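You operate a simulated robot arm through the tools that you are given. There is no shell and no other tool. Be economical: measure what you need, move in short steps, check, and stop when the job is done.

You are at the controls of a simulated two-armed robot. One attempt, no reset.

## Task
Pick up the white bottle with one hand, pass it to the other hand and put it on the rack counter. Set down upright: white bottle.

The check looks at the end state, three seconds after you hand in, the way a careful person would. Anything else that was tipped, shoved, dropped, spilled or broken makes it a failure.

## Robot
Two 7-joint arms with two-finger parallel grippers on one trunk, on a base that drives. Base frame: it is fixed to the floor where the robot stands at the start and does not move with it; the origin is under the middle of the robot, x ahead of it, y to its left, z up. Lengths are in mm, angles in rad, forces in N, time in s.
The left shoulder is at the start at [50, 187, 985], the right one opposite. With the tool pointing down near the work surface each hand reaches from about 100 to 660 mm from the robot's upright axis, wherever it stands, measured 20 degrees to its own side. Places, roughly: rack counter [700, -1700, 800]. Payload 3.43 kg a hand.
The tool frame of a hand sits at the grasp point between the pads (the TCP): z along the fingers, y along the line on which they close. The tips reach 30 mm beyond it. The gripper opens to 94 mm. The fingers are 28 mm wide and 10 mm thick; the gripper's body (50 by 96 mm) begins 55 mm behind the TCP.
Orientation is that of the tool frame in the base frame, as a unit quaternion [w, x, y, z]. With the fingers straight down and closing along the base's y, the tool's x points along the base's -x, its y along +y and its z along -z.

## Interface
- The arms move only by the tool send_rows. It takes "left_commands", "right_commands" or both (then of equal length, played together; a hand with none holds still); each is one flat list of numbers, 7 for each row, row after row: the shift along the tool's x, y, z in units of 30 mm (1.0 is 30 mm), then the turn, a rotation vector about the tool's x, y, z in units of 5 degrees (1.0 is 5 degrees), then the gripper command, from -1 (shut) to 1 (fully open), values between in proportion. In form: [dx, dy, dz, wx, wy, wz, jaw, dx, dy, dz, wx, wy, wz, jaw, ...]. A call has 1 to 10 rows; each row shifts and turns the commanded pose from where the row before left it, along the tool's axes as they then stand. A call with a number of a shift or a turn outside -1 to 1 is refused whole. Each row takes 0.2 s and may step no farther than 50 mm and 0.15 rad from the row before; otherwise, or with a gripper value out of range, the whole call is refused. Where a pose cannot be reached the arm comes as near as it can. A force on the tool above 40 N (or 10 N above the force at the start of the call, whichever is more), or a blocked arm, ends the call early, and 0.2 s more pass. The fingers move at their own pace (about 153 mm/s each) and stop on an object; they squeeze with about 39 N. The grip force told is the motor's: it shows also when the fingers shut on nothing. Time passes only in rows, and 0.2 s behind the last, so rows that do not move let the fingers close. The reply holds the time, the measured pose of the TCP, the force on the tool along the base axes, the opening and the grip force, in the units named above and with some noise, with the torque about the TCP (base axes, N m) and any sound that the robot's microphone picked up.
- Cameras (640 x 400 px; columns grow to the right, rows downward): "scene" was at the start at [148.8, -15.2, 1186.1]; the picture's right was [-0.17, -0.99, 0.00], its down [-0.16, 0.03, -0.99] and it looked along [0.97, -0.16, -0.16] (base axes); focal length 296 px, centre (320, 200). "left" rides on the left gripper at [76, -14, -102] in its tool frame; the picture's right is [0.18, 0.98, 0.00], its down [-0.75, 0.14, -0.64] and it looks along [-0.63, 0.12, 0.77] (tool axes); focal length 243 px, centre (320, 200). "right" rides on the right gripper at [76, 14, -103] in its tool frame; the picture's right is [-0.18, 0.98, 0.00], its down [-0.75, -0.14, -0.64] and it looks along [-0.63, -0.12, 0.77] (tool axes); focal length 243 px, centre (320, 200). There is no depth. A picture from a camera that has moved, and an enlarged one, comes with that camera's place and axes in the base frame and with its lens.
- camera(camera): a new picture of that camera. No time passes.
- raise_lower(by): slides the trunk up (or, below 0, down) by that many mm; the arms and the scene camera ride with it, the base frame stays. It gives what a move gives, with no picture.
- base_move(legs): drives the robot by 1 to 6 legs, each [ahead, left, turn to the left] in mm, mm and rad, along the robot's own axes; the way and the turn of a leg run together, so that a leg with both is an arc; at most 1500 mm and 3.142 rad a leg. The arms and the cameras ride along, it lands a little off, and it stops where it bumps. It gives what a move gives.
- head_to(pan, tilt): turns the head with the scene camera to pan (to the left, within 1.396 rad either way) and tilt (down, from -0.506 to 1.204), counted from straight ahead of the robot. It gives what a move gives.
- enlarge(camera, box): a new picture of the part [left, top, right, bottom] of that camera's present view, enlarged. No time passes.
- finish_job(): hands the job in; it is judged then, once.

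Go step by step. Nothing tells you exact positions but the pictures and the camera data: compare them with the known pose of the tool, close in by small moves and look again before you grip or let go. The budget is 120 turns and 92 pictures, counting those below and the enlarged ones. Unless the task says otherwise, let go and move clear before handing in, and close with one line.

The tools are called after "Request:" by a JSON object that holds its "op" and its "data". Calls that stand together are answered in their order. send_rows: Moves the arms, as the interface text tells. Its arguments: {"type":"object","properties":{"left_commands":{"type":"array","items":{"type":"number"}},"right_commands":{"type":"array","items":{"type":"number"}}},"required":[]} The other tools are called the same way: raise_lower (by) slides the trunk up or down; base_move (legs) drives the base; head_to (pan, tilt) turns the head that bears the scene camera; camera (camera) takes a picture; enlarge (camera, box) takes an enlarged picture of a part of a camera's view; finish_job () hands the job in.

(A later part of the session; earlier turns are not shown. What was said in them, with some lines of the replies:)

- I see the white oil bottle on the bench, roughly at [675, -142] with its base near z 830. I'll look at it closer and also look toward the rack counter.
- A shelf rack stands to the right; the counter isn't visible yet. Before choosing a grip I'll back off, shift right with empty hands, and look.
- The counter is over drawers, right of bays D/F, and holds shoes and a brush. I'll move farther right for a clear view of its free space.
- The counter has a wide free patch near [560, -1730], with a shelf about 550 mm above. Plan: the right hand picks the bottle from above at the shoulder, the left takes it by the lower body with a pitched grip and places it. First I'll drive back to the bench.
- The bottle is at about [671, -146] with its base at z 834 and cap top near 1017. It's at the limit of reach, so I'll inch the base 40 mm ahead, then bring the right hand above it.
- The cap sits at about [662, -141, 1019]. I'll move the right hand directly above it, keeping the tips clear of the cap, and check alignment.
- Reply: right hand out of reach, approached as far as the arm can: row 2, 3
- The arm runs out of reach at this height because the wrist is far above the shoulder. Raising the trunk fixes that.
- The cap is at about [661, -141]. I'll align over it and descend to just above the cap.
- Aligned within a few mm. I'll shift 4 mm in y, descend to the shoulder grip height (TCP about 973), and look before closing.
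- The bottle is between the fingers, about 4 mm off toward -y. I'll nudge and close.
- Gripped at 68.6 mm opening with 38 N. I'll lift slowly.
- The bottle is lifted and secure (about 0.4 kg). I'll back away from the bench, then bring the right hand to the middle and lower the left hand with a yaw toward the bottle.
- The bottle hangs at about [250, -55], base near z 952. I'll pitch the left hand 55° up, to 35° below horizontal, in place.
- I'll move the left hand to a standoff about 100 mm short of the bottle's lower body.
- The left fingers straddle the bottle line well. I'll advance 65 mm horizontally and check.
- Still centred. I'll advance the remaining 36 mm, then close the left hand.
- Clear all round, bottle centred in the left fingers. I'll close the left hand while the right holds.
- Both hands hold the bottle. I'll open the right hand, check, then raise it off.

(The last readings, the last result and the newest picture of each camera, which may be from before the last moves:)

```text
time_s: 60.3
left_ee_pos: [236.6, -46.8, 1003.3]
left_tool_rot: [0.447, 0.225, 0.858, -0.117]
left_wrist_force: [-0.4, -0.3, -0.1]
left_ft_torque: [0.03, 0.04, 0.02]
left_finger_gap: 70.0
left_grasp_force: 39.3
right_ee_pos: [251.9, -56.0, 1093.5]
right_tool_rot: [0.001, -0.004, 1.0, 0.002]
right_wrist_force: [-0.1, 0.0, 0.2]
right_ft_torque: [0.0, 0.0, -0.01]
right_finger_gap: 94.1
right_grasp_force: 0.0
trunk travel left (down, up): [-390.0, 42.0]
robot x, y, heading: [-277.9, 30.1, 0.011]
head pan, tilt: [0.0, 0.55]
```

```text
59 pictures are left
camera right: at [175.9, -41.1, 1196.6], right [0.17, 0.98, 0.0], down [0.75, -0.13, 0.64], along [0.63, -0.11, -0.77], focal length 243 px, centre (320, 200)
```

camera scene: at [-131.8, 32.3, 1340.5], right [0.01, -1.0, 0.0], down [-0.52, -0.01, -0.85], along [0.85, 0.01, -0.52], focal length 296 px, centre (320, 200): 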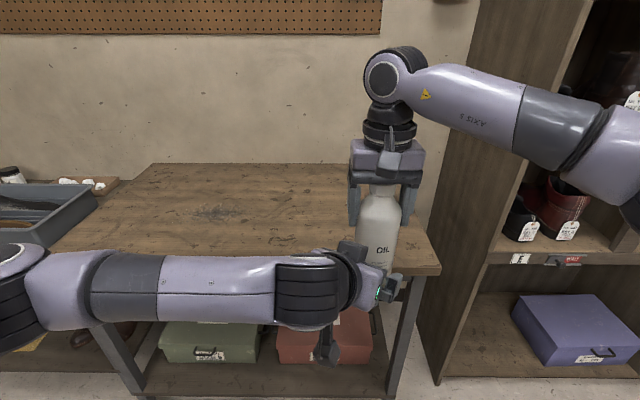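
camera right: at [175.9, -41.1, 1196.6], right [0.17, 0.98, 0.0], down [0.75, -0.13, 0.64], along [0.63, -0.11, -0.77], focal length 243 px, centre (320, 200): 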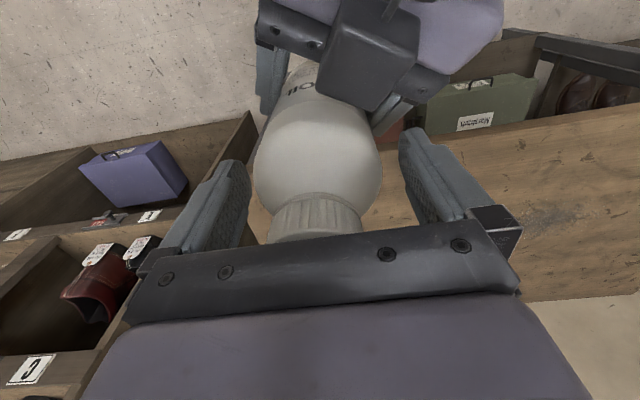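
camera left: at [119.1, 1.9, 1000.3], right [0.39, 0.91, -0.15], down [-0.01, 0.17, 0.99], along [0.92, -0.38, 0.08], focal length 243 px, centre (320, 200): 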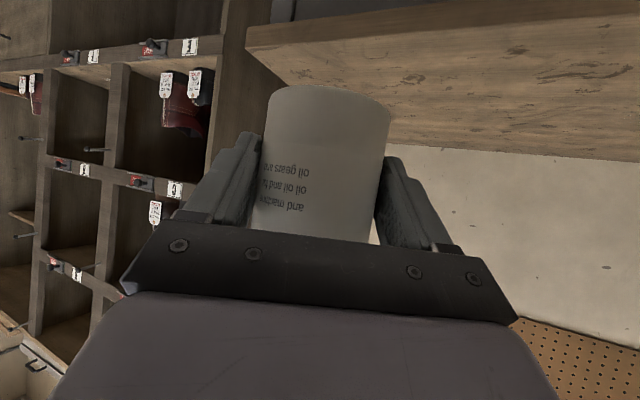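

The bottle is held by the left hand and the right fingers are clear. I'll raise the right hand straight up and then move it aside.

Request:
{"op": "send_rows", "data": {"right_commands": [0, 0, -0.5, 0, 0, 0, 1, 0, 0, -1, 0, 0, 0, 1, 0, 0, -1, 0, 0, 0, 1, 0, 0, -1, 0, 0, 0, 1, 0, -1, -0.5, 0, 0, 0, 1, 0, -1, 0, 0, 0, 0, 1, 0, -1, 0, 0, 0, 0, 1, 0.5, -1, 0, 0, 0, 0, 1, 0.5, -1, 0, 0, 0, 0, 1, 0.5, -1, 0, 0, 0, 0, 1]}}

Request:
{"op": "camera", "data": {"camera": "scene"}}

```text
time_s: 62.5
left_ee_pos: [235.5, -48.6, 1004.6]
left_tool_rot: [0.447, 0.225, 0.858, -0.117]
left_wrist_force: [0.3, -0.3, 0.1]
left_ft_torque: [0.03, 0.08, 0.02]
left_finger_gap: 69.9
left_grasp_force: 38.9
right_ee_pos: [207.6, -237.7, 1210.6]
right_tool_rot: [0.002, -0.005, 1.0, 0.001]
right_wrist_force: [-0.5, -0.2, 0.5]
right_ft_torque: [-0.01, 0.0, 0.01]
right_finger_gap: 93.9
right_grasp_force: 0.0
trunk travel left (down, up): [-390.0, 42.0]
robot x, y, heading: [-276.6, 35.6, 0.009]
head pan, tilt: [0.0, 0.55]
```

```text
58 pictures are left
camera scene: at [-132.1, 31.6, 1340.6], right [0.01, -1.0, 0.0], down [-0.52, 0.0, -0.85], along [0.85, 0.01, -0.52], focal length 296 px, centre (320, 200)
```

scene: 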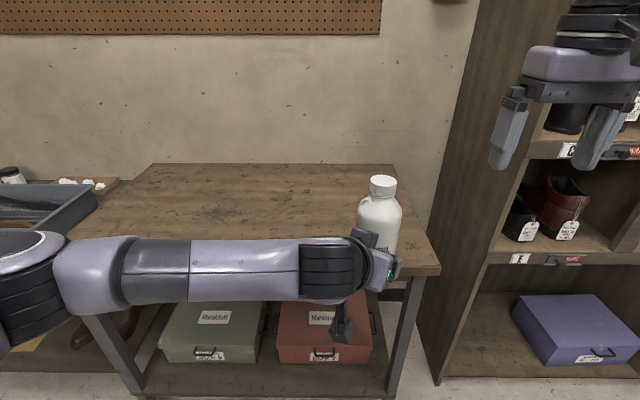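

The left hand alone now holds the bottle. I'll retract the right hand toward the body, then drive right in front of the counter.

Request:
{"op": "send_rows", "data": {"right_commands": [1, 0, 0, 0, 0, 0, 1, 1, 0, 0, 0, 0, 0, 1, 1, 0, 0, 0, 0, 0, 1, 1, 0, 0, 0, 0, 0, 1, 1, 0, 0, 0, 0, 0, 1, 1, 0, 0, 0, 0, 0, 1]}}

Request:
{"op": "base_move", "data": {"legs": [[0, -850, -0.005], [0, -820, -0.005]]}}

Request:
{"op": "raise_lower", "data": {"by": -90}}

Request:
{"op": "head_to", "data": {"pan": -0.15, "tilt": 0.45}}

Request:
{"op": "camera", "data": {"camera": "scene"}}

```text
time_s: 63.9
left_ee_pos: [236.5, -48.3, 1004.7]
left_tool_rot: [0.448, 0.224, 0.858, -0.117]
left_wrist_force: [0.2, -0.4, -0.1]
left_ft_torque: [0.02, 0.03, 0.0]
left_finger_gap: 69.6
left_grasp_force: 39.1
right_ee_pos: [26.8, -237.1, 1209.3]
right_tool_rot: [0.001, -0.004, 1.0, 0.001]
right_wrist_force: [-0.7, 0.3, 0.0]
right_ft_torque: [0.03, 0.0, 0.02]
right_finger_gap: 93.8
right_grasp_force: 0.1
trunk travel left (down, up): [-390.0, 42.0]
robot x, y, heading: [-281.5, 27.4, 0.01]
head pan, tilt: [0.0, 0.55]
```

```text
time_s: 78.9
left_ee_pos: [230.0, -1728.7, 1004.9]
left_tool_rot: [0.445, 0.234, 0.856, -0.122]
left_wrist_force: [0.0, -0.6, -0.5]
left_ft_torque: [0.02, 0.04, -0.01]
left_finger_gap: 69.4
left_grasp_force: 38.6
right_ee_pos: [16.0, -1913.6, 1210.9]
right_tool_rot: [0.0, 0.007, 1.0, 0.0]
right_wrist_force: [0.5, 0.4, -0.1]
right_ft_torque: [-0.03, -0.01, 0.0]
right_finger_gap: 94.1
right_grasp_force: 0.0
trunk travel left (down, up): [-390.0, 42.0]
robot x, y, heading: [-282.7, -1638.4, -0.01]
head pan, tilt: [0.0, 0.55]
```

```text
time_s: 80.2
left_ee_pos: [230.5, -1728.8, 914.9]
left_tool_rot: [0.445, 0.235, 0.856, -0.122]
left_wrist_force: [0.2, -0.2, 0.4]
left_ft_torque: [0.03, 0.01, 0.0]
left_finger_gap: 69.1
left_grasp_force: 39.3
right_ee_pos: [16.7, -1914.0, 1121.3]
right_tool_rot: [0.001, 0.005, 1.0, 0.0]
right_wrist_force: [-0.3, -0.1, 0.0]
right_ft_torque: [0.02, 0.01, 0.01]
right_finger_gap: 94.1
right_grasp_force: 0.0
trunk travel left (down, up): [-300.0, 132.0]
robot x, y, heading: [-284.6, -1638.8, -0.012]
head pan, tilt: [0.0, 0.55]
```

```text
time_s: 80.9
left_ee_pos: [229.2, -1728.6, 914.8]
left_tool_rot: [0.445, 0.234, 0.856, -0.122]
left_wrist_force: [-1.4, 0.8, 0.7]
left_ft_torque: [0.05, 0.03, -0.01]
left_finger_gap: 69.5
left_grasp_force: 39.2
right_ee_pos: [16.5, -1913.1, 1120.5]
right_tool_rot: [0.001, 0.007, 1.0, 0.001]
right_wrist_force: [0.7, -0.2, 0.7]
right_ft_torque: [-0.03, -0.01, -0.01]
right_finger_gap: 93.8
right_grasp_force: 0.1
trunk travel left (down, up): [-300.0, 132.0]
robot x, y, heading: [-282.2, -1640.1, -0.012]
head pan, tilt: [-0.15, 0.45]
```

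```text
57 pictures are left
camera scene: at [-135.7, -1653.6, 1259.5], right [-0.16, -0.99, 0.0], down [-0.43, 0.07, -0.9], along [0.89, -0.15, -0.44], focal length 296 px, centre (320, 200)
```

scene: 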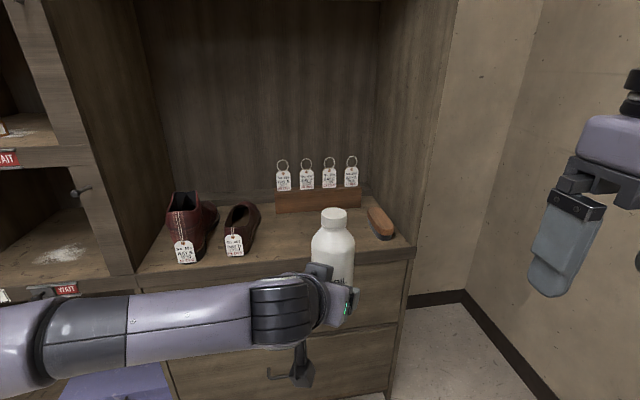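

I need the counter height accurately. I'll take views from two trunk heights (the bottle is still well in front of the rack) to triangulate it.

Request:
{"op": "enlarge", "data": {"camera": "scene", "box": [120, 140, 440, 340]}}

Request:
{"op": "raise_lower", "data": {"by": 130}}

Request:
{"op": "enlarge", "data": {"camera": "scene", "box": [120, 180, 440, 380]}}

```text
2.00 times, centred on (280, 240) of scene
camera zoom: at [-135.7, -1653.6, 1259.5], right [-0.16, -0.99, 0.0], down [-0.43, 0.07, -0.9], along [0.89, -0.15, -0.44], focal length 591 px, centre (400, 120)
```

zoom: 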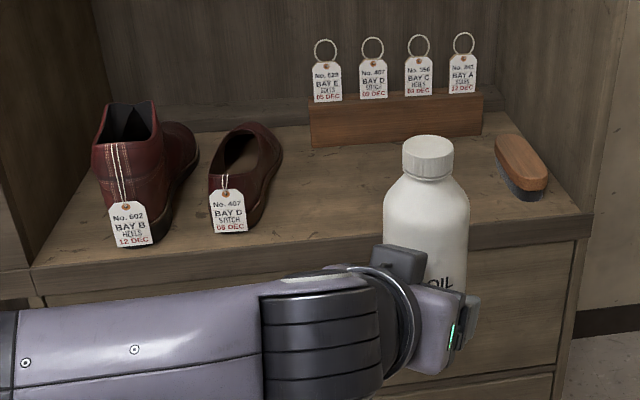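

```text
time_s: 82.5
left_ee_pos: [229.7, -1729.0, 1044.9]
left_tool_rot: [0.445, 0.234, 0.856, -0.121]
left_wrist_force: [-0.8, -0.1, -3.6]
left_ft_torque: [0.03, 0.0, 0.01]
left_finger_gap: 69.6
left_grasp_force: 39.2
right_ee_pos: [17.0, -1912.6, 1250.9]
right_tool_rot: [0.001, 0.007, 1.0, 0.0]
right_wrist_force: [1.0, 0.1, -0.9]
right_ft_torque: [0.01, 0.01, 0.0]
right_finger_gap: 94.3
right_grasp_force: 0.0
trunk travel left (down, up): [-430.0, 2.0]
robot x, y, heading: [-287.0, -1636.4, -0.01]
head pan, tilt: [-0.15, 0.45]
```

```text
2.00 times, centred on (280, 280) of scene
camera zoom: at [-135.5, -1653.7, 1389.5], right [-0.16, -0.99, 0.0], down [-0.43, 0.07, -0.9], along [0.89, -0.15, -0.44], focal length 591 px, centre (400, 40)
```

zoom: 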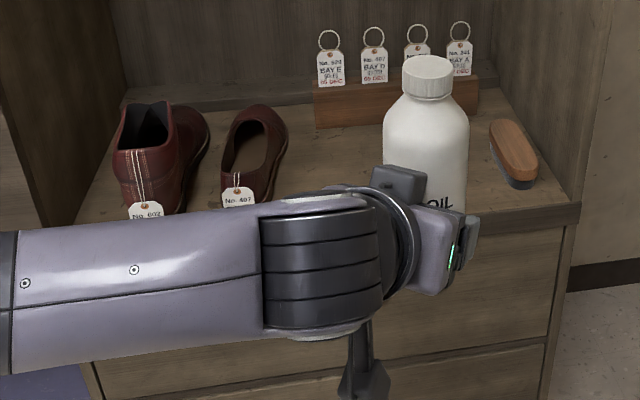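

The counter top measures about z 762 with its front edge at x ≈ 523; the free patch spans y -1600 to -1950. I'll lower to about 80 mm above it and drive ahead so the bottle stands over roughly [605, -1740].

Request:
{"op": "raise_lower", "data": {"by": -150}}

Request:
{"op": "base_move", "data": {"legs": [[200, 0, 0]]}}

Request:
{"op": "head_to", "data": {"pan": -0.1, "tilt": 0.6}}

Request:
{"op": "camera", "data": {"camera": "scene"}}

Request:
{"op": "camera", "data": {"camera": "left"}}

```text
time_s: 84.2
left_ee_pos: [229.7, -1728.8, 895.0]
left_tool_rot: [0.445, 0.234, 0.856, -0.122]
left_wrist_force: [-0.1, -0.8, -3.1]
left_ft_torque: [0.0, 0.0, -0.02]
left_finger_gap: 69.3
left_grasp_force: 39.2
right_ee_pos: [16.3, -1913.9, 1100.2]
right_tool_rot: [0.001, 0.005, 1.0, 0.0]
right_wrist_force: [0.1, 0.2, 0.0]
right_ft_torque: [-0.01, 0.01, 0.03]
right_finger_gap: 93.9
right_grasp_force: 0.1
trunk travel left (down, up): [-280.0, 152.0]
robot x, y, heading: [-287.0, -1635.4, -0.005]
head pan, tilt: [-0.15, 0.45]
```

```text
time_s: 85.8
left_ee_pos: [429.8, -1729.3, 895.0]
left_tool_rot: [0.445, 0.233, 0.856, -0.122]
left_wrist_force: [-0.6, 0.3, -2.8]
left_ft_torque: [0.02, 0.08, 0.01]
left_finger_gap: 69.4
left_grasp_force: 39.2
right_ee_pos: [217.6, -1914.7, 1101.5]
right_tool_rot: [0.001, 0.004, 1.0, 0.0]
right_wrist_force: [0.3, -0.5, 0.2]
right_ft_torque: [0.0, 0.03, 0.03]
right_finger_gap: 94.1
right_grasp_force: 0.1
trunk travel left (down, up): [-280.0, 152.0]
robot x, y, heading: [-82.1, -1643.0, -0.007]
head pan, tilt: [-0.15, 0.45]
```

```text
time_s: 86.5
left_ee_pos: [428.4, -1729.5, 893.1]
left_tool_rot: [0.445, 0.232, 0.856, -0.121]
left_wrist_force: [-0.6, 0.3, -3.6]
left_ft_torque: [0.06, 0.06, 0.03]
left_finger_gap: 69.0
left_grasp_force: 39.1
right_ee_pos: [216.5, -1913.8, 1101.5]
right_tool_rot: [0.0, 0.005, 1.0, 0.0]
right_wrist_force: [0.2, -0.4, -0.4]
right_ft_torque: [0.01, 0.01, 0.02]
right_finger_gap: 94.0
right_grasp_force: 0.0
trunk travel left (down, up): [-280.0, 152.0]
robot x, y, heading: [-84.6, -1640.5, -0.003]
head pan, tilt: [-0.099, 0.6]
```

```text
54 pictures are left
camera scene: at [60.9, -1650.3, 1226.0], right [-0.11, -0.99, 0.0], down [-0.56, 0.06, -0.83], along [0.82, -0.09, -0.56], focal length 296 px, centre (320, 200)
```

scene: 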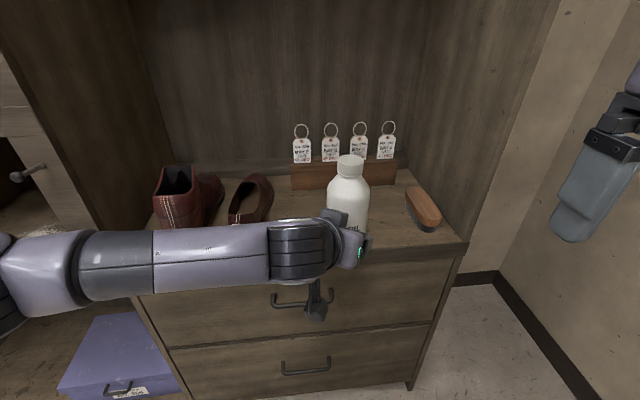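

```text
53 pictures are left
camera left: at [312.6, -1676.6, 890.1], right [0.41, 0.9, -0.15], down [-0.01, 0.17, 0.99], along [0.91, -0.4, 0.08], focal length 243 px, centre (320, 200)
```

left: 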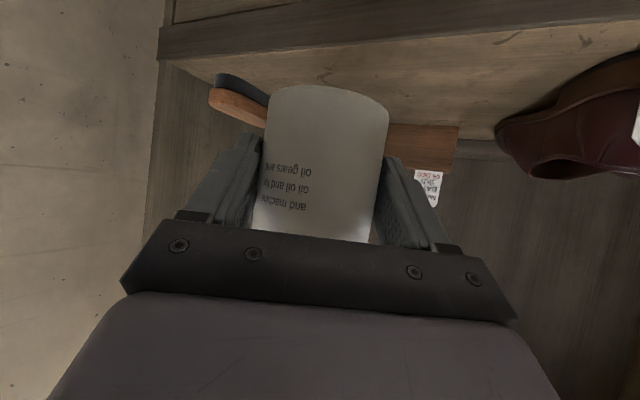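

The left-hand view confirms the counter edge at about x 523, z 764, and the path ahead is clear. I'll drive the last 160 mm.

Request:
{"op": "base_move", "data": {"legs": [[160, 0, 0]]}}

Request:
{"op": "camera", "data": {"camera": "scene"}}

Request:
{"op": "camera", "data": {"camera": "left"}}

```text
time_s: 87.9
left_ee_pos: [588.7, -1731.6, 893.6]
left_tool_rot: [0.445, 0.234, 0.855, -0.123]
left_wrist_force: [-0.4, 0.5, -3.5]
left_ft_torque: [0.0, 0.07, -0.02]
left_finger_gap: 69.4
left_grasp_force: 39.2
right_ee_pos: [375.7, -1917.2, 1101.4]
right_tool_rot: [0.001, 0.006, 1.0, -0.001]
right_wrist_force: [0.2, -0.2, -0.1]
right_ft_torque: [0.0, 0.04, -0.04]
right_finger_gap: 94.1
right_grasp_force: 0.0
trunk travel left (down, up): [-280.0, 152.0]
robot x, y, heading: [72.8, -1639.2, -0.011]
head pan, tilt: [-0.099, 0.6]
```

```text
52 pictures are left
camera scene: at [219.5, -1652.5, 1225.9], right [-0.11, -0.99, 0.0], down [-0.56, 0.06, -0.82], along [0.82, -0.09, -0.57], focal length 296 px, centre (320, 200)
```

scene: 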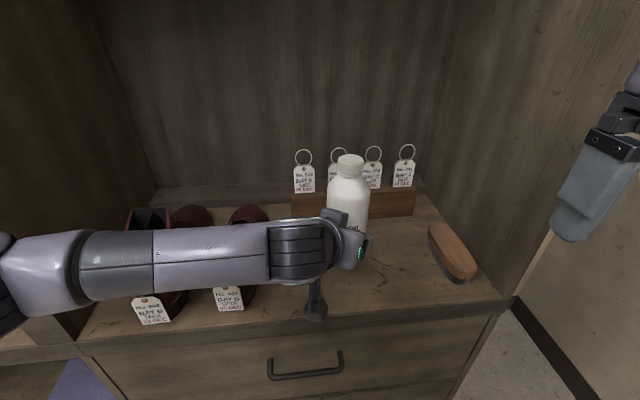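

```text
51 pictures are left
camera left: at [470.9, -1679.7, 890.0], right [0.41, 0.9, -0.15], down [-0.01, 0.17, 0.99], along [0.91, -0.4, 0.08], focal length 243 px, centre (320, 200)
```

left: 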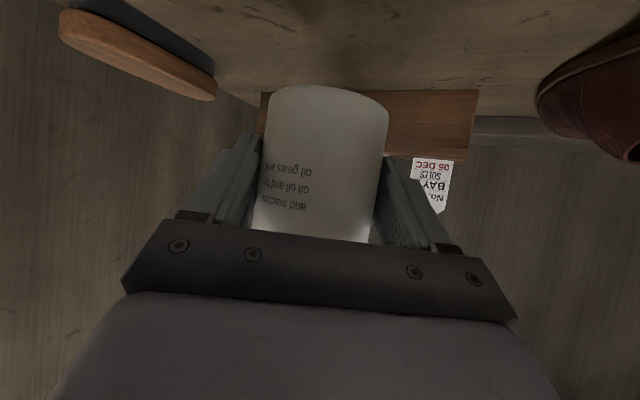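

The bottle is over the free patch, but the left elbow bows forward above the shoes and would come down beside them. I'll back the base 200 mm and extend the arm by the same amount so the elbow stays clear.

Request:
{"op": "base_move", "data": {"legs": [[-220, 0, 0.008]]}}

Request:
{"op": "send_rows", "data": {"left_commands": [-0.547, 0.567, 0.783, 0, 0, 0, -1, -0.547, 0.567, 0.783, 0, 0, 0, -1, -0.547, 0.567, 0.783, 0, 0, 0, -1, -0.547, 0.567, 0.783, 0, 0, 0, -1, -0.547, 0.567, 0.783, 0, 0, 0, -1, -0.547, 0.567, 0.783, 0, 0, 0, -1, 0, 0, 0, 0, 0, 0, -1]}}

Request:
{"op": "camera", "data": {"camera": "scene"}}

Request:
{"op": "camera", "data": {"camera": "left"}}

```text
time_s: 89.6
left_ee_pos: [370.9, -1725.9, 894.6]
left_tool_rot: [0.445, 0.231, 0.857, -0.121]
left_wrist_force: [0.4, -0.1, -3.1]
left_ft_torque: [0.04, 0.04, 0.0]
left_finger_gap: 69.1
left_grasp_force: 39.5
right_ee_pos: [159.4, -1912.0, 1101.3]
right_tool_rot: [0.001, 0.003, 1.0, 0.0]
right_wrist_force: [0.9, 0.7, 0.5]
right_ft_torque: [0.03, 0.01, 0.01]
right_finger_gap: 93.9
right_grasp_force: 0.1
trunk travel left (down, up): [-280.0, 152.0]
robot x, y, heading: [-143.5, -1644.0, -0.008]
head pan, tilt: [-0.099, 0.6]
```

```text
time_s: 91.2
left_ee_pos: [560.1, -1724.0, 893.1]
left_tool_rot: [0.446, 0.231, 0.856, -0.12]
left_wrist_force: [0.2, -0.2, -3.8]
left_ft_torque: [0.01, 0.07, -0.04]
left_finger_gap: 69.1
left_grasp_force: 39.0
left hand out of reach, approached as far as the arm can: row 6
right_ee_pos: [160.1, -1912.0, 1100.7]
right_tool_rot: [0.001, 0.003, 1.0, 0.001]
right_wrist_force: [0.6, 0.0, -0.2]
right_ft_torque: [-0.02, -0.01, 0.01]
right_finger_gap: 94.0
right_grasp_force: 0.1
trunk travel left (down, up): [-280.0, 152.0]
robot x, y, heading: [-142.8, -1639.1, -0.011]
head pan, tilt: [-0.099, 0.6]
```

```text
50 pictures are left
camera scene: at [2.7, -1649.6, 1226.0], right [-0.1, -0.99, 0.0], down [-0.56, 0.06, -0.82], along [0.82, -0.09, -0.57], focal length 296 px, centre (320, 200)
```

scene: 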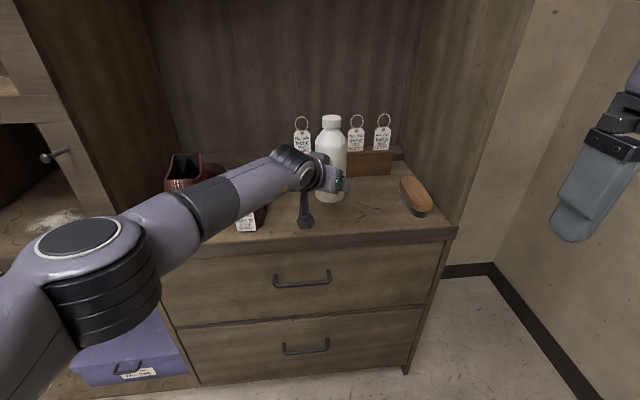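

```text
49 pictures are left
camera left: at [442.9, -1673.2, 889.0], right [0.4, 0.9, -0.15], down [-0.01, 0.17, 0.99], along [0.91, -0.4, 0.08], focal length 243 px, centre (320, 200)
```

left: 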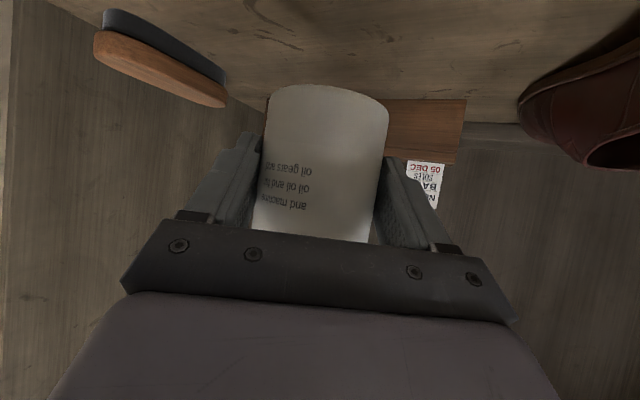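

The elbow is now well back. I'll shift the base 40 mm ahead and 30 mm right, then lower by 55 mm and check the gap.

Request:
{"op": "base_move", "data": {"legs": [[40, -30, 0.008]]}}

Request:
{"op": "raise_lower", "data": {"by": -55}}

Request:
{"op": "camera", "data": {"camera": "left"}}

Request:
{"op": "camera", "data": {"camera": "scene"}}

```text
time_s: 92.1
left_ee_pos: [601.3, -1749.4, 892.1]
left_tool_rot: [0.446, 0.227, 0.858, -0.118]
left_wrist_force: [1.0, 0.3, -3.5]
left_ft_torque: [0.06, 0.05, 0.0]
left_finger_gap: 69.2
left_grasp_force: 39.4
right_ee_pos: [202.6, -1940.6, 1101.1]
right_tool_rot: [0.001, -0.002, 1.0, 0.001]
right_wrist_force: [-0.1, -1.1, 0.3]
right_ft_torque: [-0.01, -0.03, -0.01]
right_finger_gap: 94.0
right_grasp_force: 0.1
trunk travel left (down, up): [-280.0, 152.0]
robot x, y, heading: [-101.8, -1670.1, 0.002]
head pan, tilt: [-0.099, 0.6]
```

```text
time_s: 93.1
left_ee_pos: [600.5, -1748.2, 839.0]
left_tool_rot: [0.446, 0.227, 0.857, -0.119]
left_wrist_force: [0.0, 0.5, -3.2]
left_ft_torque: [0.03, 0.04, 0.0]
left_finger_gap: 69.4
left_grasp_force: 39.3
right_ee_pos: [201.1, -1939.2, 1046.1]
right_tool_rot: [0.001, -0.002, 1.0, -0.001]
right_wrist_force: [-0.3, 0.7, -0.1]
right_ft_torque: [0.03, 0.0, 0.01]
right_finger_gap: 94.0
right_grasp_force: 0.2
trunk travel left (down, up): [-225.0, 207.0]
robot x, y, heading: [-105.6, -1669.4, -0.001]
head pan, tilt: [-0.099, 0.6]
```

```text
48 pictures are left
camera left: at [483.0, -1697.0, 834.2], right [0.4, 0.91, -0.15], down [-0.01, 0.17, 0.99], along [0.92, -0.39, 0.08], focal length 243 px, centre (320, 200)
```

left: 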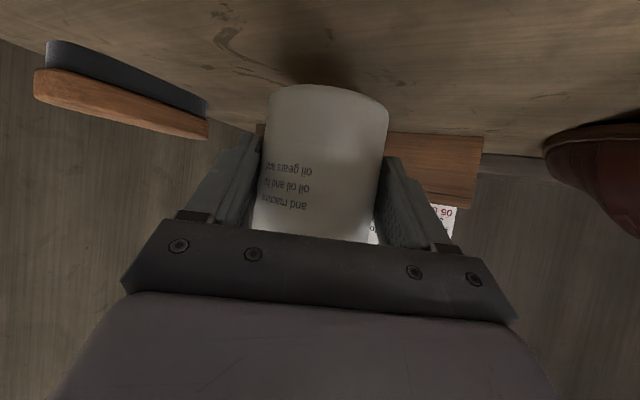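

```text
47 pictures are left
camera scene: at [42.4, -1677.6, 1171.0], right [-0.1, -1.0, 0.0], down [-0.56, 0.05, -0.82], along [0.82, -0.08, -0.57], focal length 296 px, centre (320, 200)
```

scene: 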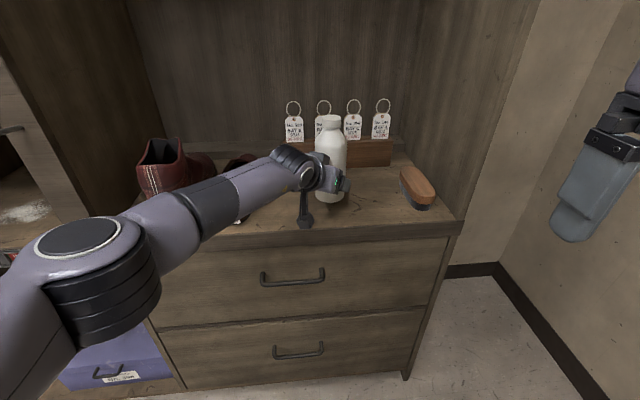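

The gap looks like roughly 25 mm. I'll lower with small arm steps, watching the force.

Request:
{"op": "send_rows", "data": {"left_commands": [0.082, 0, 0.057, 0, 0, 0, -1, 0.082, 0, 0.057, 0, 0, 0, -1, 0.082, 0, 0.057, 0, 0, 0, -1, 0.082, 0, 0.057, 0, 0, 0, -1, 0.082, 0, 0.057, 0, 0, 0, -1, 0, 0, 0, 0, 0, 0, -1]}}

Request:
{"op": "camera", "data": {"camera": "left"}}

Request:
{"op": "enlarge", "data": {"camera": "scene", "box": [260, 100, 420, 240]}}

```text
time_s: 94.5
left_ee_pos: [601.1, -1748.2, 822.8]
left_tool_rot: [0.445, 0.227, 0.858, -0.118]
left_wrist_force: [0.4, -0.2, -3.1]
left_ft_torque: [-0.01, 0.06, -0.01]
left_finger_gap: 69.0
left_grasp_force: 38.9
right_ee_pos: [202.2, -1939.5, 1045.7]
right_tool_rot: [0.001, -0.002, 1.0, 0.0]
right_wrist_force: [-0.5, -1.0, -1.1]
right_ft_torque: [0.04, 0.0, 0.01]
right_finger_gap: 94.1
right_grasp_force: 0.0
trunk travel left (down, up): [-225.0, 207.0]
robot x, y, heading: [-100.0, -1668.3, 0.002]
head pan, tilt: [-0.099, 0.6]
```

```text
46 pictures are left
camera left: at [482.7, -1697.2, 818.1], right [0.4, 0.91, -0.15], down [-0.01, 0.17, 0.99], along [0.92, -0.39, 0.08], focal length 243 px, centre (320, 200)
```

left: 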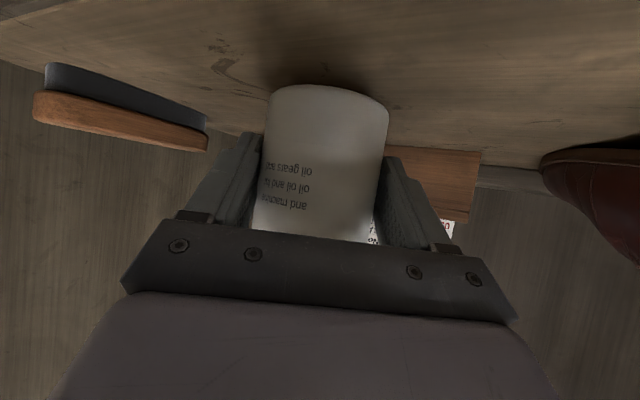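

```text
2.86 times, centred on (340, 170) of scene
camera zoom: at [42.5, -1677.7, 1171.0], right [-0.1, -1.0, 0.0], down [-0.56, 0.05, -0.82], along [0.82, -0.08, -0.57], focal length 845 px, centre (263, 286)
```

zoom: 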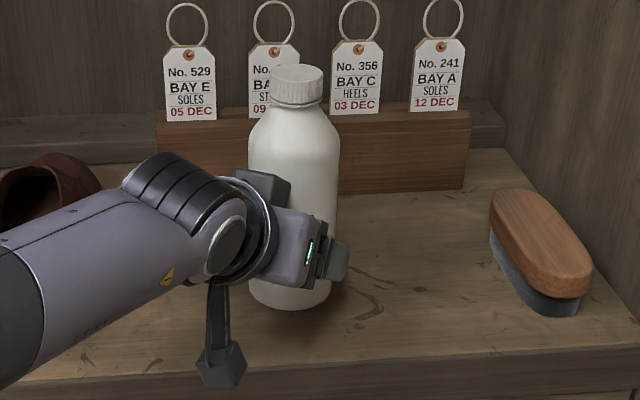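

The bottle's bottom appears within about 10 mm of the counter. I'll continue in 2 mm steps.

Request:
{"op": "send_rows", "data": {"left_commands": [0.055, 0, 0.038, 0, 0, 0, -1, 0.055, 0, 0.038, 0, 0, 0, -1, 0.055, 0, 0.038, 0, 0, 0, -1, 0, 0, 0, 0, 0, 0, -1]}}

Request:
{"op": "camera", "data": {"camera": "left"}}

```text
time_s: 95.5
left_ee_pos: [599.1, -1746.7, 816.6]
left_tool_rot: [0.447, 0.227, 0.857, -0.119]
left_wrist_force: [-0.6, -0.1, -3.2]
left_ft_torque: [0.05, 0.03, -0.05]
left_finger_gap: 69.1
left_grasp_force: 39.0
right_ee_pos: [201.6, -1940.1, 1045.7]
right_tool_rot: [0.001, -0.002, 1.0, -0.001]
right_wrist_force: [0.8, 0.0, 0.3]
right_ft_torque: [0.0, -0.01, 0.01]
right_finger_gap: 93.9
right_grasp_force: 0.2
trunk travel left (down, up): [-225.0, 207.0]
robot x, y, heading: [-103.3, -1669.3, -0.002]
head pan, tilt: [-0.099, 0.6]
```

```text
44 pictures are left
camera left: at [482.9, -1696.5, 812.7], right [0.4, 0.91, -0.15], down [-0.01, 0.17, 0.99], along [0.92, -0.39, 0.08], focal length 243 px, centre (320, 200)
```

left: 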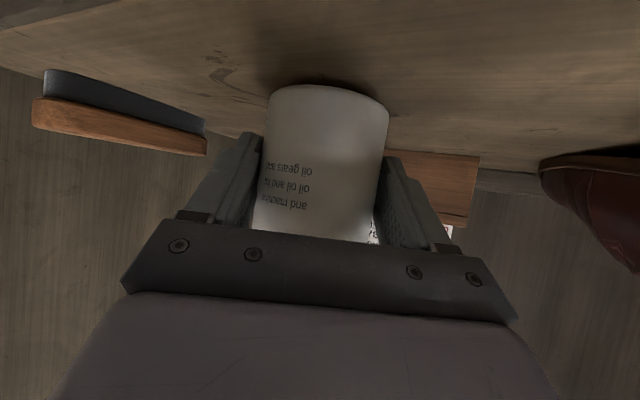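

Request:
{"op": "send_rows", "data": {"left_commands": [0.041, 0, 0.029, 0, 0, 0, -1, 0.041, 0, 0.029, 0, 0, 0, -1, 0, 0, 0, 0, 0, 0, -1]}}

Request:
{"op": "send_rows", "data": {"left_commands": [0.041, 0, 0.029, 0, 0, 0, -1, 0, 0, 0, 0, 0, 0, -1]}}

Request:
{"op": "send_rows", "data": {"left_commands": [0.041, 0, 0.029, 0, 0, 0, -1, 0, 0, 0, 0, 0, 0, -1]}}

```text
time_s: 96.3
left_ee_pos: [601.8, -1747.7, 815.4]
left_tool_rot: [0.446, 0.227, 0.858, -0.118]
left_wrist_force: [0.5, 0.2, -3.3]
left_ft_torque: [0.01, 0.06, -0.01]
left_finger_gap: 69.2
left_grasp_force: 38.7
right_ee_pos: [201.4, -1940.1, 1045.3]
right_tool_rot: [0.001, -0.002, 1.0, 0.0]
right_wrist_force: [-0.1, 0.6, 1.0]
right_ft_torque: [0.02, -0.01, 0.01]
right_finger_gap: 94.0
right_grasp_force: 0.1
trunk travel left (down, up): [-225.0, 207.0]
robot x, y, heading: [-102.7, -1673.1, 0.006]
head pan, tilt: [-0.099, 0.6]
```

```text
time_s: 96.9
left_ee_pos: [601.1, -1748.0, 814.3]
left_tool_rot: [0.446, 0.227, 0.857, -0.119]
left_wrist_force: [-0.7, 0.6, -3.5]
left_ft_torque: [0.01, 0.04, -0.01]
left_finger_gap: 68.9
left_grasp_force: 38.6
right_ee_pos: [201.7, -1940.7, 1046.2]
right_tool_rot: [0.002, -0.002, 1.0, 0.0]
right_wrist_force: [0.1, 0.2, -0.1]
right_ft_torque: [-0.02, 0.02, 0.0]
right_finger_gap: 94.2
right_grasp_force: 0.1
trunk travel left (down, up): [-225.0, 207.0]
robot x, y, heading: [-102.7, -1668.0, 0.001]
head pan, tilt: [-0.099, 0.6]
```

```text
time_s: 97.5
left_ee_pos: [599.4, -1748.0, 810.1]
left_tool_rot: [0.446, 0.227, 0.857, -0.119]
left_wrist_force: [-0.2, 0.1, -2.3]
left_ft_torque: [0.02, 0.09, 0.03]
left_finger_gap: 69.0
left_grasp_force: 38.7
right_ee_pos: [201.5, -1940.5, 1044.7]
right_tool_rot: [0.002, -0.002, 1.0, 0.001]
right_wrist_force: [0.0, 0.3, -0.5]
right_ft_torque: [0.0, 0.02, 0.05]
right_finger_gap: 94.1
right_grasp_force: 0.0
trunk travel left (down, up): [-225.0, 207.0]
robot x, y, heading: [-101.2, -1667.3, 0.004]
head pan, tilt: [-0.099, 0.6]
```

Still about the bottle's weight on the tool; it may be starting to touch. I'll continue in 1 mm steps and look.

Request:
{"op": "send_rows", "data": {"left_commands": [0.03, 0, 0.02, 0, 0, 0, -1, 0, 0, 0, 0, 0, 0, -1]}}

Request:
{"op": "send_rows", "data": {"left_commands": [0.03, 0, 0.02, 0, 0, 0, -1, 0, 0, 0, 0, 0, 0, -1]}}

Request:
{"op": "enlarge", "data": {"camera": "scene", "box": [300, 130, 380, 230]}}

Request:
{"op": "camera", "data": {"camera": "left"}}

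```text
time_s: 98.1
left_ee_pos: [600.4, -1747.1, 810.1]
left_tool_rot: [0.447, 0.227, 0.857, -0.118]
left_wrist_force: [-0.1, -0.7, -4.3]
left_ft_torque: [0.04, 0.05, -0.01]
left_finger_gap: 69.1
left_grasp_force: 39.0
right_ee_pos: [201.2, -1939.9, 1045.8]
right_tool_rot: [0.001, -0.002, 1.0, 0.001]
right_wrist_force: [0.2, 1.1, -1.1]
right_ft_torque: [-0.01, -0.03, -0.02]
right_finger_gap: 93.8
right_grasp_force: 0.0
trunk travel left (down, up): [-225.0, 207.0]
robot x, y, heading: [-102.4, -1667.0, 0.004]
head pan, tilt: [-0.099, 0.6]
```

```text
time_s: 98.7
left_ee_pos: [600.3, -1746.4, 809.9]
left_tool_rot: [0.447, 0.227, 0.857, -0.119]
left_wrist_force: [-0.1, -0.1, -2.8]
left_ft_torque: [0.01, 0.03, 0.0]
left_finger_gap: 68.8
left_grasp_force: 38.9
right_ee_pos: [201.7, -1940.0, 1046.5]
right_tool_rot: [0.001, -0.002, 1.0, 0.0]
right_wrist_force: [0.4, 0.8, 0.0]
right_ft_torque: [0.03, 0.0, 0.0]
right_finger_gap: 93.9
right_grasp_force: 0.0
trunk travel left (down, up): [-225.0, 207.0]
robot x, y, heading: [-104.3, -1671.0, 0.001]
head pan, tilt: [-0.099, 0.6]
```

```text
4.00 times, centred on (340, 180) of scene
camera zoom: at [42.5, -1677.7, 1171.0], right [-0.1, -1.0, 0.0], down [-0.56, 0.05, -0.82], along [0.82, -0.08, -0.57], focal length 1183 px, centre (240, 280)
```

zoom: 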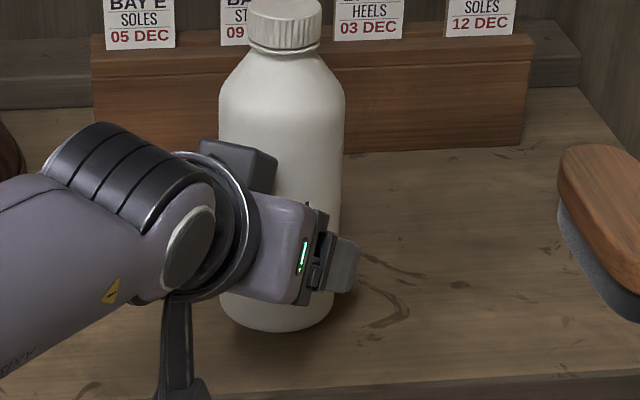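

```text
42 pictures are left
camera left: at [482.8, -1696.5, 805.3], right [0.39, 0.91, -0.15], down [-0.01, 0.17, 0.99], along [0.92, -0.39, 0.08], focal length 243 px, centre (320, 200)
```

left: 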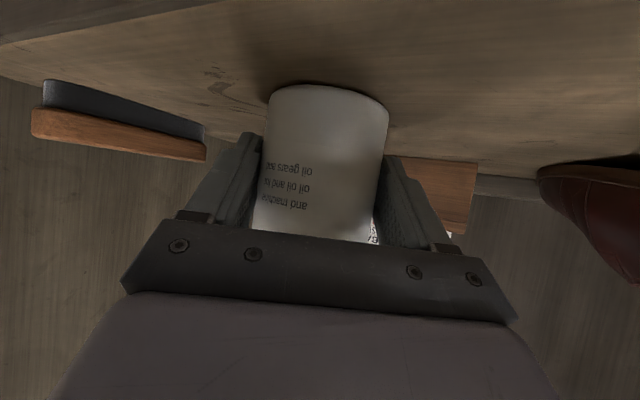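

Not in contact yet. I'll keep stepping down 2 mm at a time.

Request:
{"op": "send_rows", "data": {"left_commands": [0.055, 0, 0.038, 0, 0, 0, -1, 0, 0, 0, 0, 0, 0, -1]}}

Request:
{"op": "send_rows", "data": {"left_commands": [0.055, 0, 0.038, 0, 0, 0, -1, 0, 0, 0, 0, 0, 0, -1]}}

```text
time_s: 99.3
left_ee_pos: [599.0, -1747.2, 807.8]
left_tool_rot: [0.447, 0.227, 0.857, -0.119]
left_wrist_force: [0.4, 0.4, -0.7]
left_ft_torque: [-0.01, -0.09, 0.04]
left_finger_gap: 69.0
left_grasp_force: 38.9
right_ee_pos: [201.2, -1939.8, 1047.4]
right_tool_rot: [0.001, -0.002, 1.0, 0.0]
right_wrist_force: [0.4, 0.2, 0.2]
right_ft_torque: [0.0, 0.01, 0.0]
right_finger_gap: 94.0
right_grasp_force: 0.0
trunk travel left (down, up): [-225.0, 207.0]
robot x, y, heading: [-101.6, -1668.9, 0.005]
head pan, tilt: [-0.099, 0.6]
```

```text
time_s: 99.9
left_ee_pos: [600.0, -1748.0, 808.5]
left_tool_rot: [0.448, 0.227, 0.856, -0.119]
left_wrist_force: [-0.8, 2.1, 6.9]
left_ft_torque: [-0.13, -0.26, 0.03]
left_finger_gap: 69.3
left_grasp_force: 38.6
right_ee_pos: [200.8, -1940.4, 1045.6]
right_tool_rot: [0.001, -0.001, 1.0, 0.0]
right_wrist_force: [-0.5, -0.9, 0.6]
right_ft_torque: [-0.03, 0.03, 0.01]
right_finger_gap: 94.3
right_grasp_force: 0.1
trunk travel left (down, up): [-225.0, 207.0]
robot x, y, heading: [-103.5, -1670.3, 0.001]
head pan, tilt: [-0.099, 0.6]
```

Contact with the counter is clear (force swung by 10 N). I'll ease up about 1 mm and open the fingers in stages.

Request:
{"op": "send_rows", "data": {"left_commands": [-0.027, 0, -0.019, 0, 0, 0, -1, 0, 0, 0, 0, 0, 0, 0.5, 0, 0, 0, 0, 0, 0, 0.6, 0, 0, 0, 0, 0, 0, 0.8, 0, 0, 0, 0, 0, 0, 1, 0, 0, 0, 0, 0, 0, 1]}}

Request:
{"op": "camera", "data": {"camera": "left"}}

Request:
{"op": "enlarge", "data": {"camera": "scene", "box": [300, 100, 380, 230]}}

```text
time_s: 101.3
left_ee_pos: [599.8, -1746.5, 805.4]
left_tool_rot: [0.447, 0.227, 0.857, -0.118]
left_wrist_force: [0.4, 0.8, 1.0]
left_ft_torque: [-0.01, 0.0, 0.01]
left_finger_gap: 94.3
left_grasp_force: 0.0
right_ee_pos: [200.5, -1939.3, 1045.5]
right_tool_rot: [0.001, -0.002, 1.0, 0.0]
right_wrist_force: [0.5, -0.4, -0.4]
right_ft_torque: [0.01, -0.07, -0.01]
right_finger_gap: 94.3
right_grasp_force: 0.1
trunk travel left (down, up): [-225.0, 207.0]
robot x, y, heading: [-103.8, -1665.6, 0.005]
head pan, tilt: [-0.099, 0.6]
```

```text
41 pictures are left
camera left: at [482.6, -1697.0, 801.7], right [0.4, 0.91, -0.15], down [-0.01, 0.17, 0.99], along [0.92, -0.39, 0.08], focal length 243 px, centre (320, 200)
```

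left: 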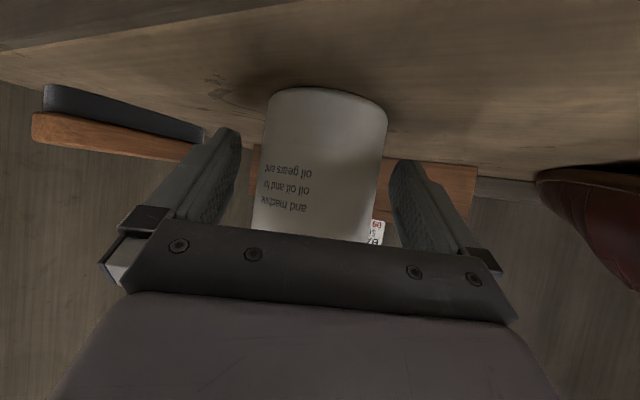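

```text
3.08 times, centred on (340, 165) of scene
camera zoom: at [42.2, -1677.6, 1171.0], right [-0.1, -1.0, 0.0], down [-0.56, 0.05, -0.83], along [0.82, -0.08, -0.56], focal length 910 px, centre (258, 308)
```

zoom: 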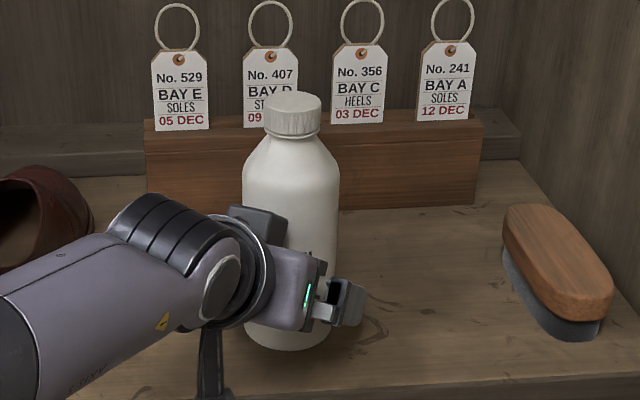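

Released and standing upright, with clearance on both sides. I'll back the left hand straight out horizontally.

Request:
{"op": "send_rows", "data": {"left_commands": [0.2, 0, -0.28, 0, 0, 0, 1, 0.4, 0, -0.57, 0, 0, 0, 1, 0.45, 0, -0.65, 0, 0, 0, 1, 0.45, 0, -0.65, 0, 0, 0, 1, 0.45, 0, -0.65, 0, 0, 0, 1, 0, 0, 0, 0, 0, 0, 1]}}

Request:
{"op": "camera", "data": {"camera": "scene"}}

Request:
{"op": "camera", "data": {"camera": "left"}}

```text
time_s: 102.7
left_ee_pos: [510.4, -1696.5, 804.4]
left_tool_rot: [0.446, 0.227, 0.858, -0.118]
left_wrist_force: [0.7, -0.3, -0.5]
left_ft_torque: [0.0, 0.0, -0.01]
left_finger_gap: 93.9
left_grasp_force: 0.2
right_ee_pos: [201.4, -1939.5, 1047.1]
right_tool_rot: [0.001, -0.002, 1.0, 0.0]
right_wrist_force: [-0.4, -0.3, 0.0]
right_ft_torque: [0.02, 0.0, -0.01]
right_finger_gap: 94.0
right_grasp_force: 0.0
trunk travel left (down, up): [-225.0, 207.0]
robot x, y, heading: [-100.8, -1668.4, 0.004]
head pan, tilt: [-0.099, 0.6]
```

```text
39 pictures are left
camera scene: at [42.2, -1677.6, 1171.0], right [-0.1, -1.0, 0.0], down [-0.56, 0.05, -0.83], along [0.82, -0.08, -0.56], focal length 296 px, centre (320, 200)
```

scene: 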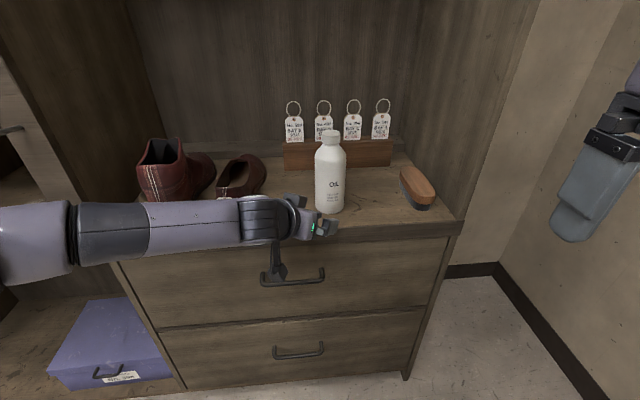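

```text
38 pictures are left
camera left: at [393.2, -1646.1, 801.5], right [0.39, 0.91, -0.15], down [-0.01, 0.17, 0.99], along [0.92, -0.39, 0.08], focal length 243 px, centre (320, 200)
```

left: 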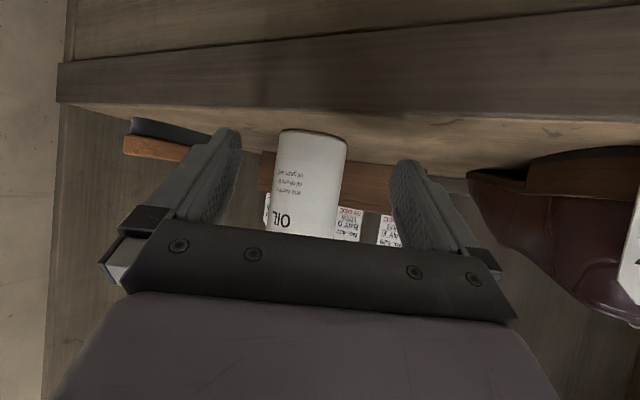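

The bottle stands free and the hand is out. I'll back the base away and take a last look.

Request:
{"op": "base_move", "data": {"legs": [[-300, 0, 0]]}}

Request:
{"op": "camera", "data": {"camera": "scene"}}

```text
time_s: 104.7
left_ee_pos: [210.1, -1697.3, 805.5]
left_tool_rot: [0.446, 0.227, 0.857, -0.119]
left_wrist_force: [-1.2, -0.4, 0.0]
left_ft_torque: [-0.04, -0.02, 0.02]
left_finger_gap: 94.2
left_grasp_force: 0.1
right_ee_pos: [-98.7, -1939.5, 1045.4]
right_tool_rot: [0.001, -0.002, 1.0, 0.0]
right_wrist_force: [-0.9, -0.2, 0.1]
right_ft_torque: [0.02, 0.03, -0.01]
right_finger_gap: 93.8
right_grasp_force: 0.0
trunk travel left (down, up): [-225.0, 207.0]
robot x, y, heading: [-400.0, -1674.3, 0.001]
head pan, tilt: [-0.099, 0.6]
```

```text
37 pictures are left
camera scene: at [-258.2, -1678.7, 1171.1], right [-0.09, -1.0, 0.0], down [-0.56, 0.05, -0.83], along [0.82, -0.08, -0.56], focal length 296 px, centre (320, 200)
```

scene: 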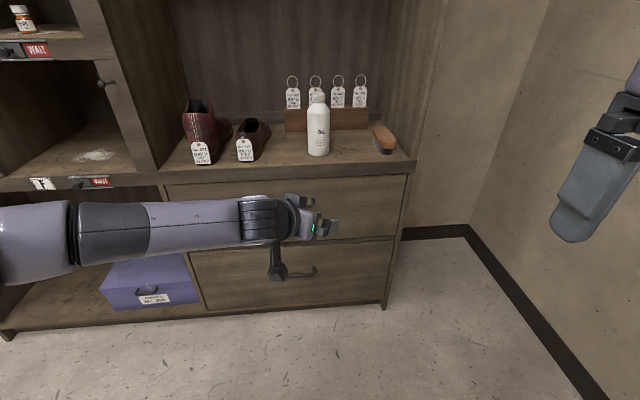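

The bottle stands upright on the counter, the shoes, tags and brush are where they were, and both hands are clear. I'm handing in.

Request:
{"op": "finish_job", "data": {}}

```text
The job is handed in.
```

The right hand picked up the white bottle and passed it to the left, which set it upright on the rack counter; nothing else there was moved.
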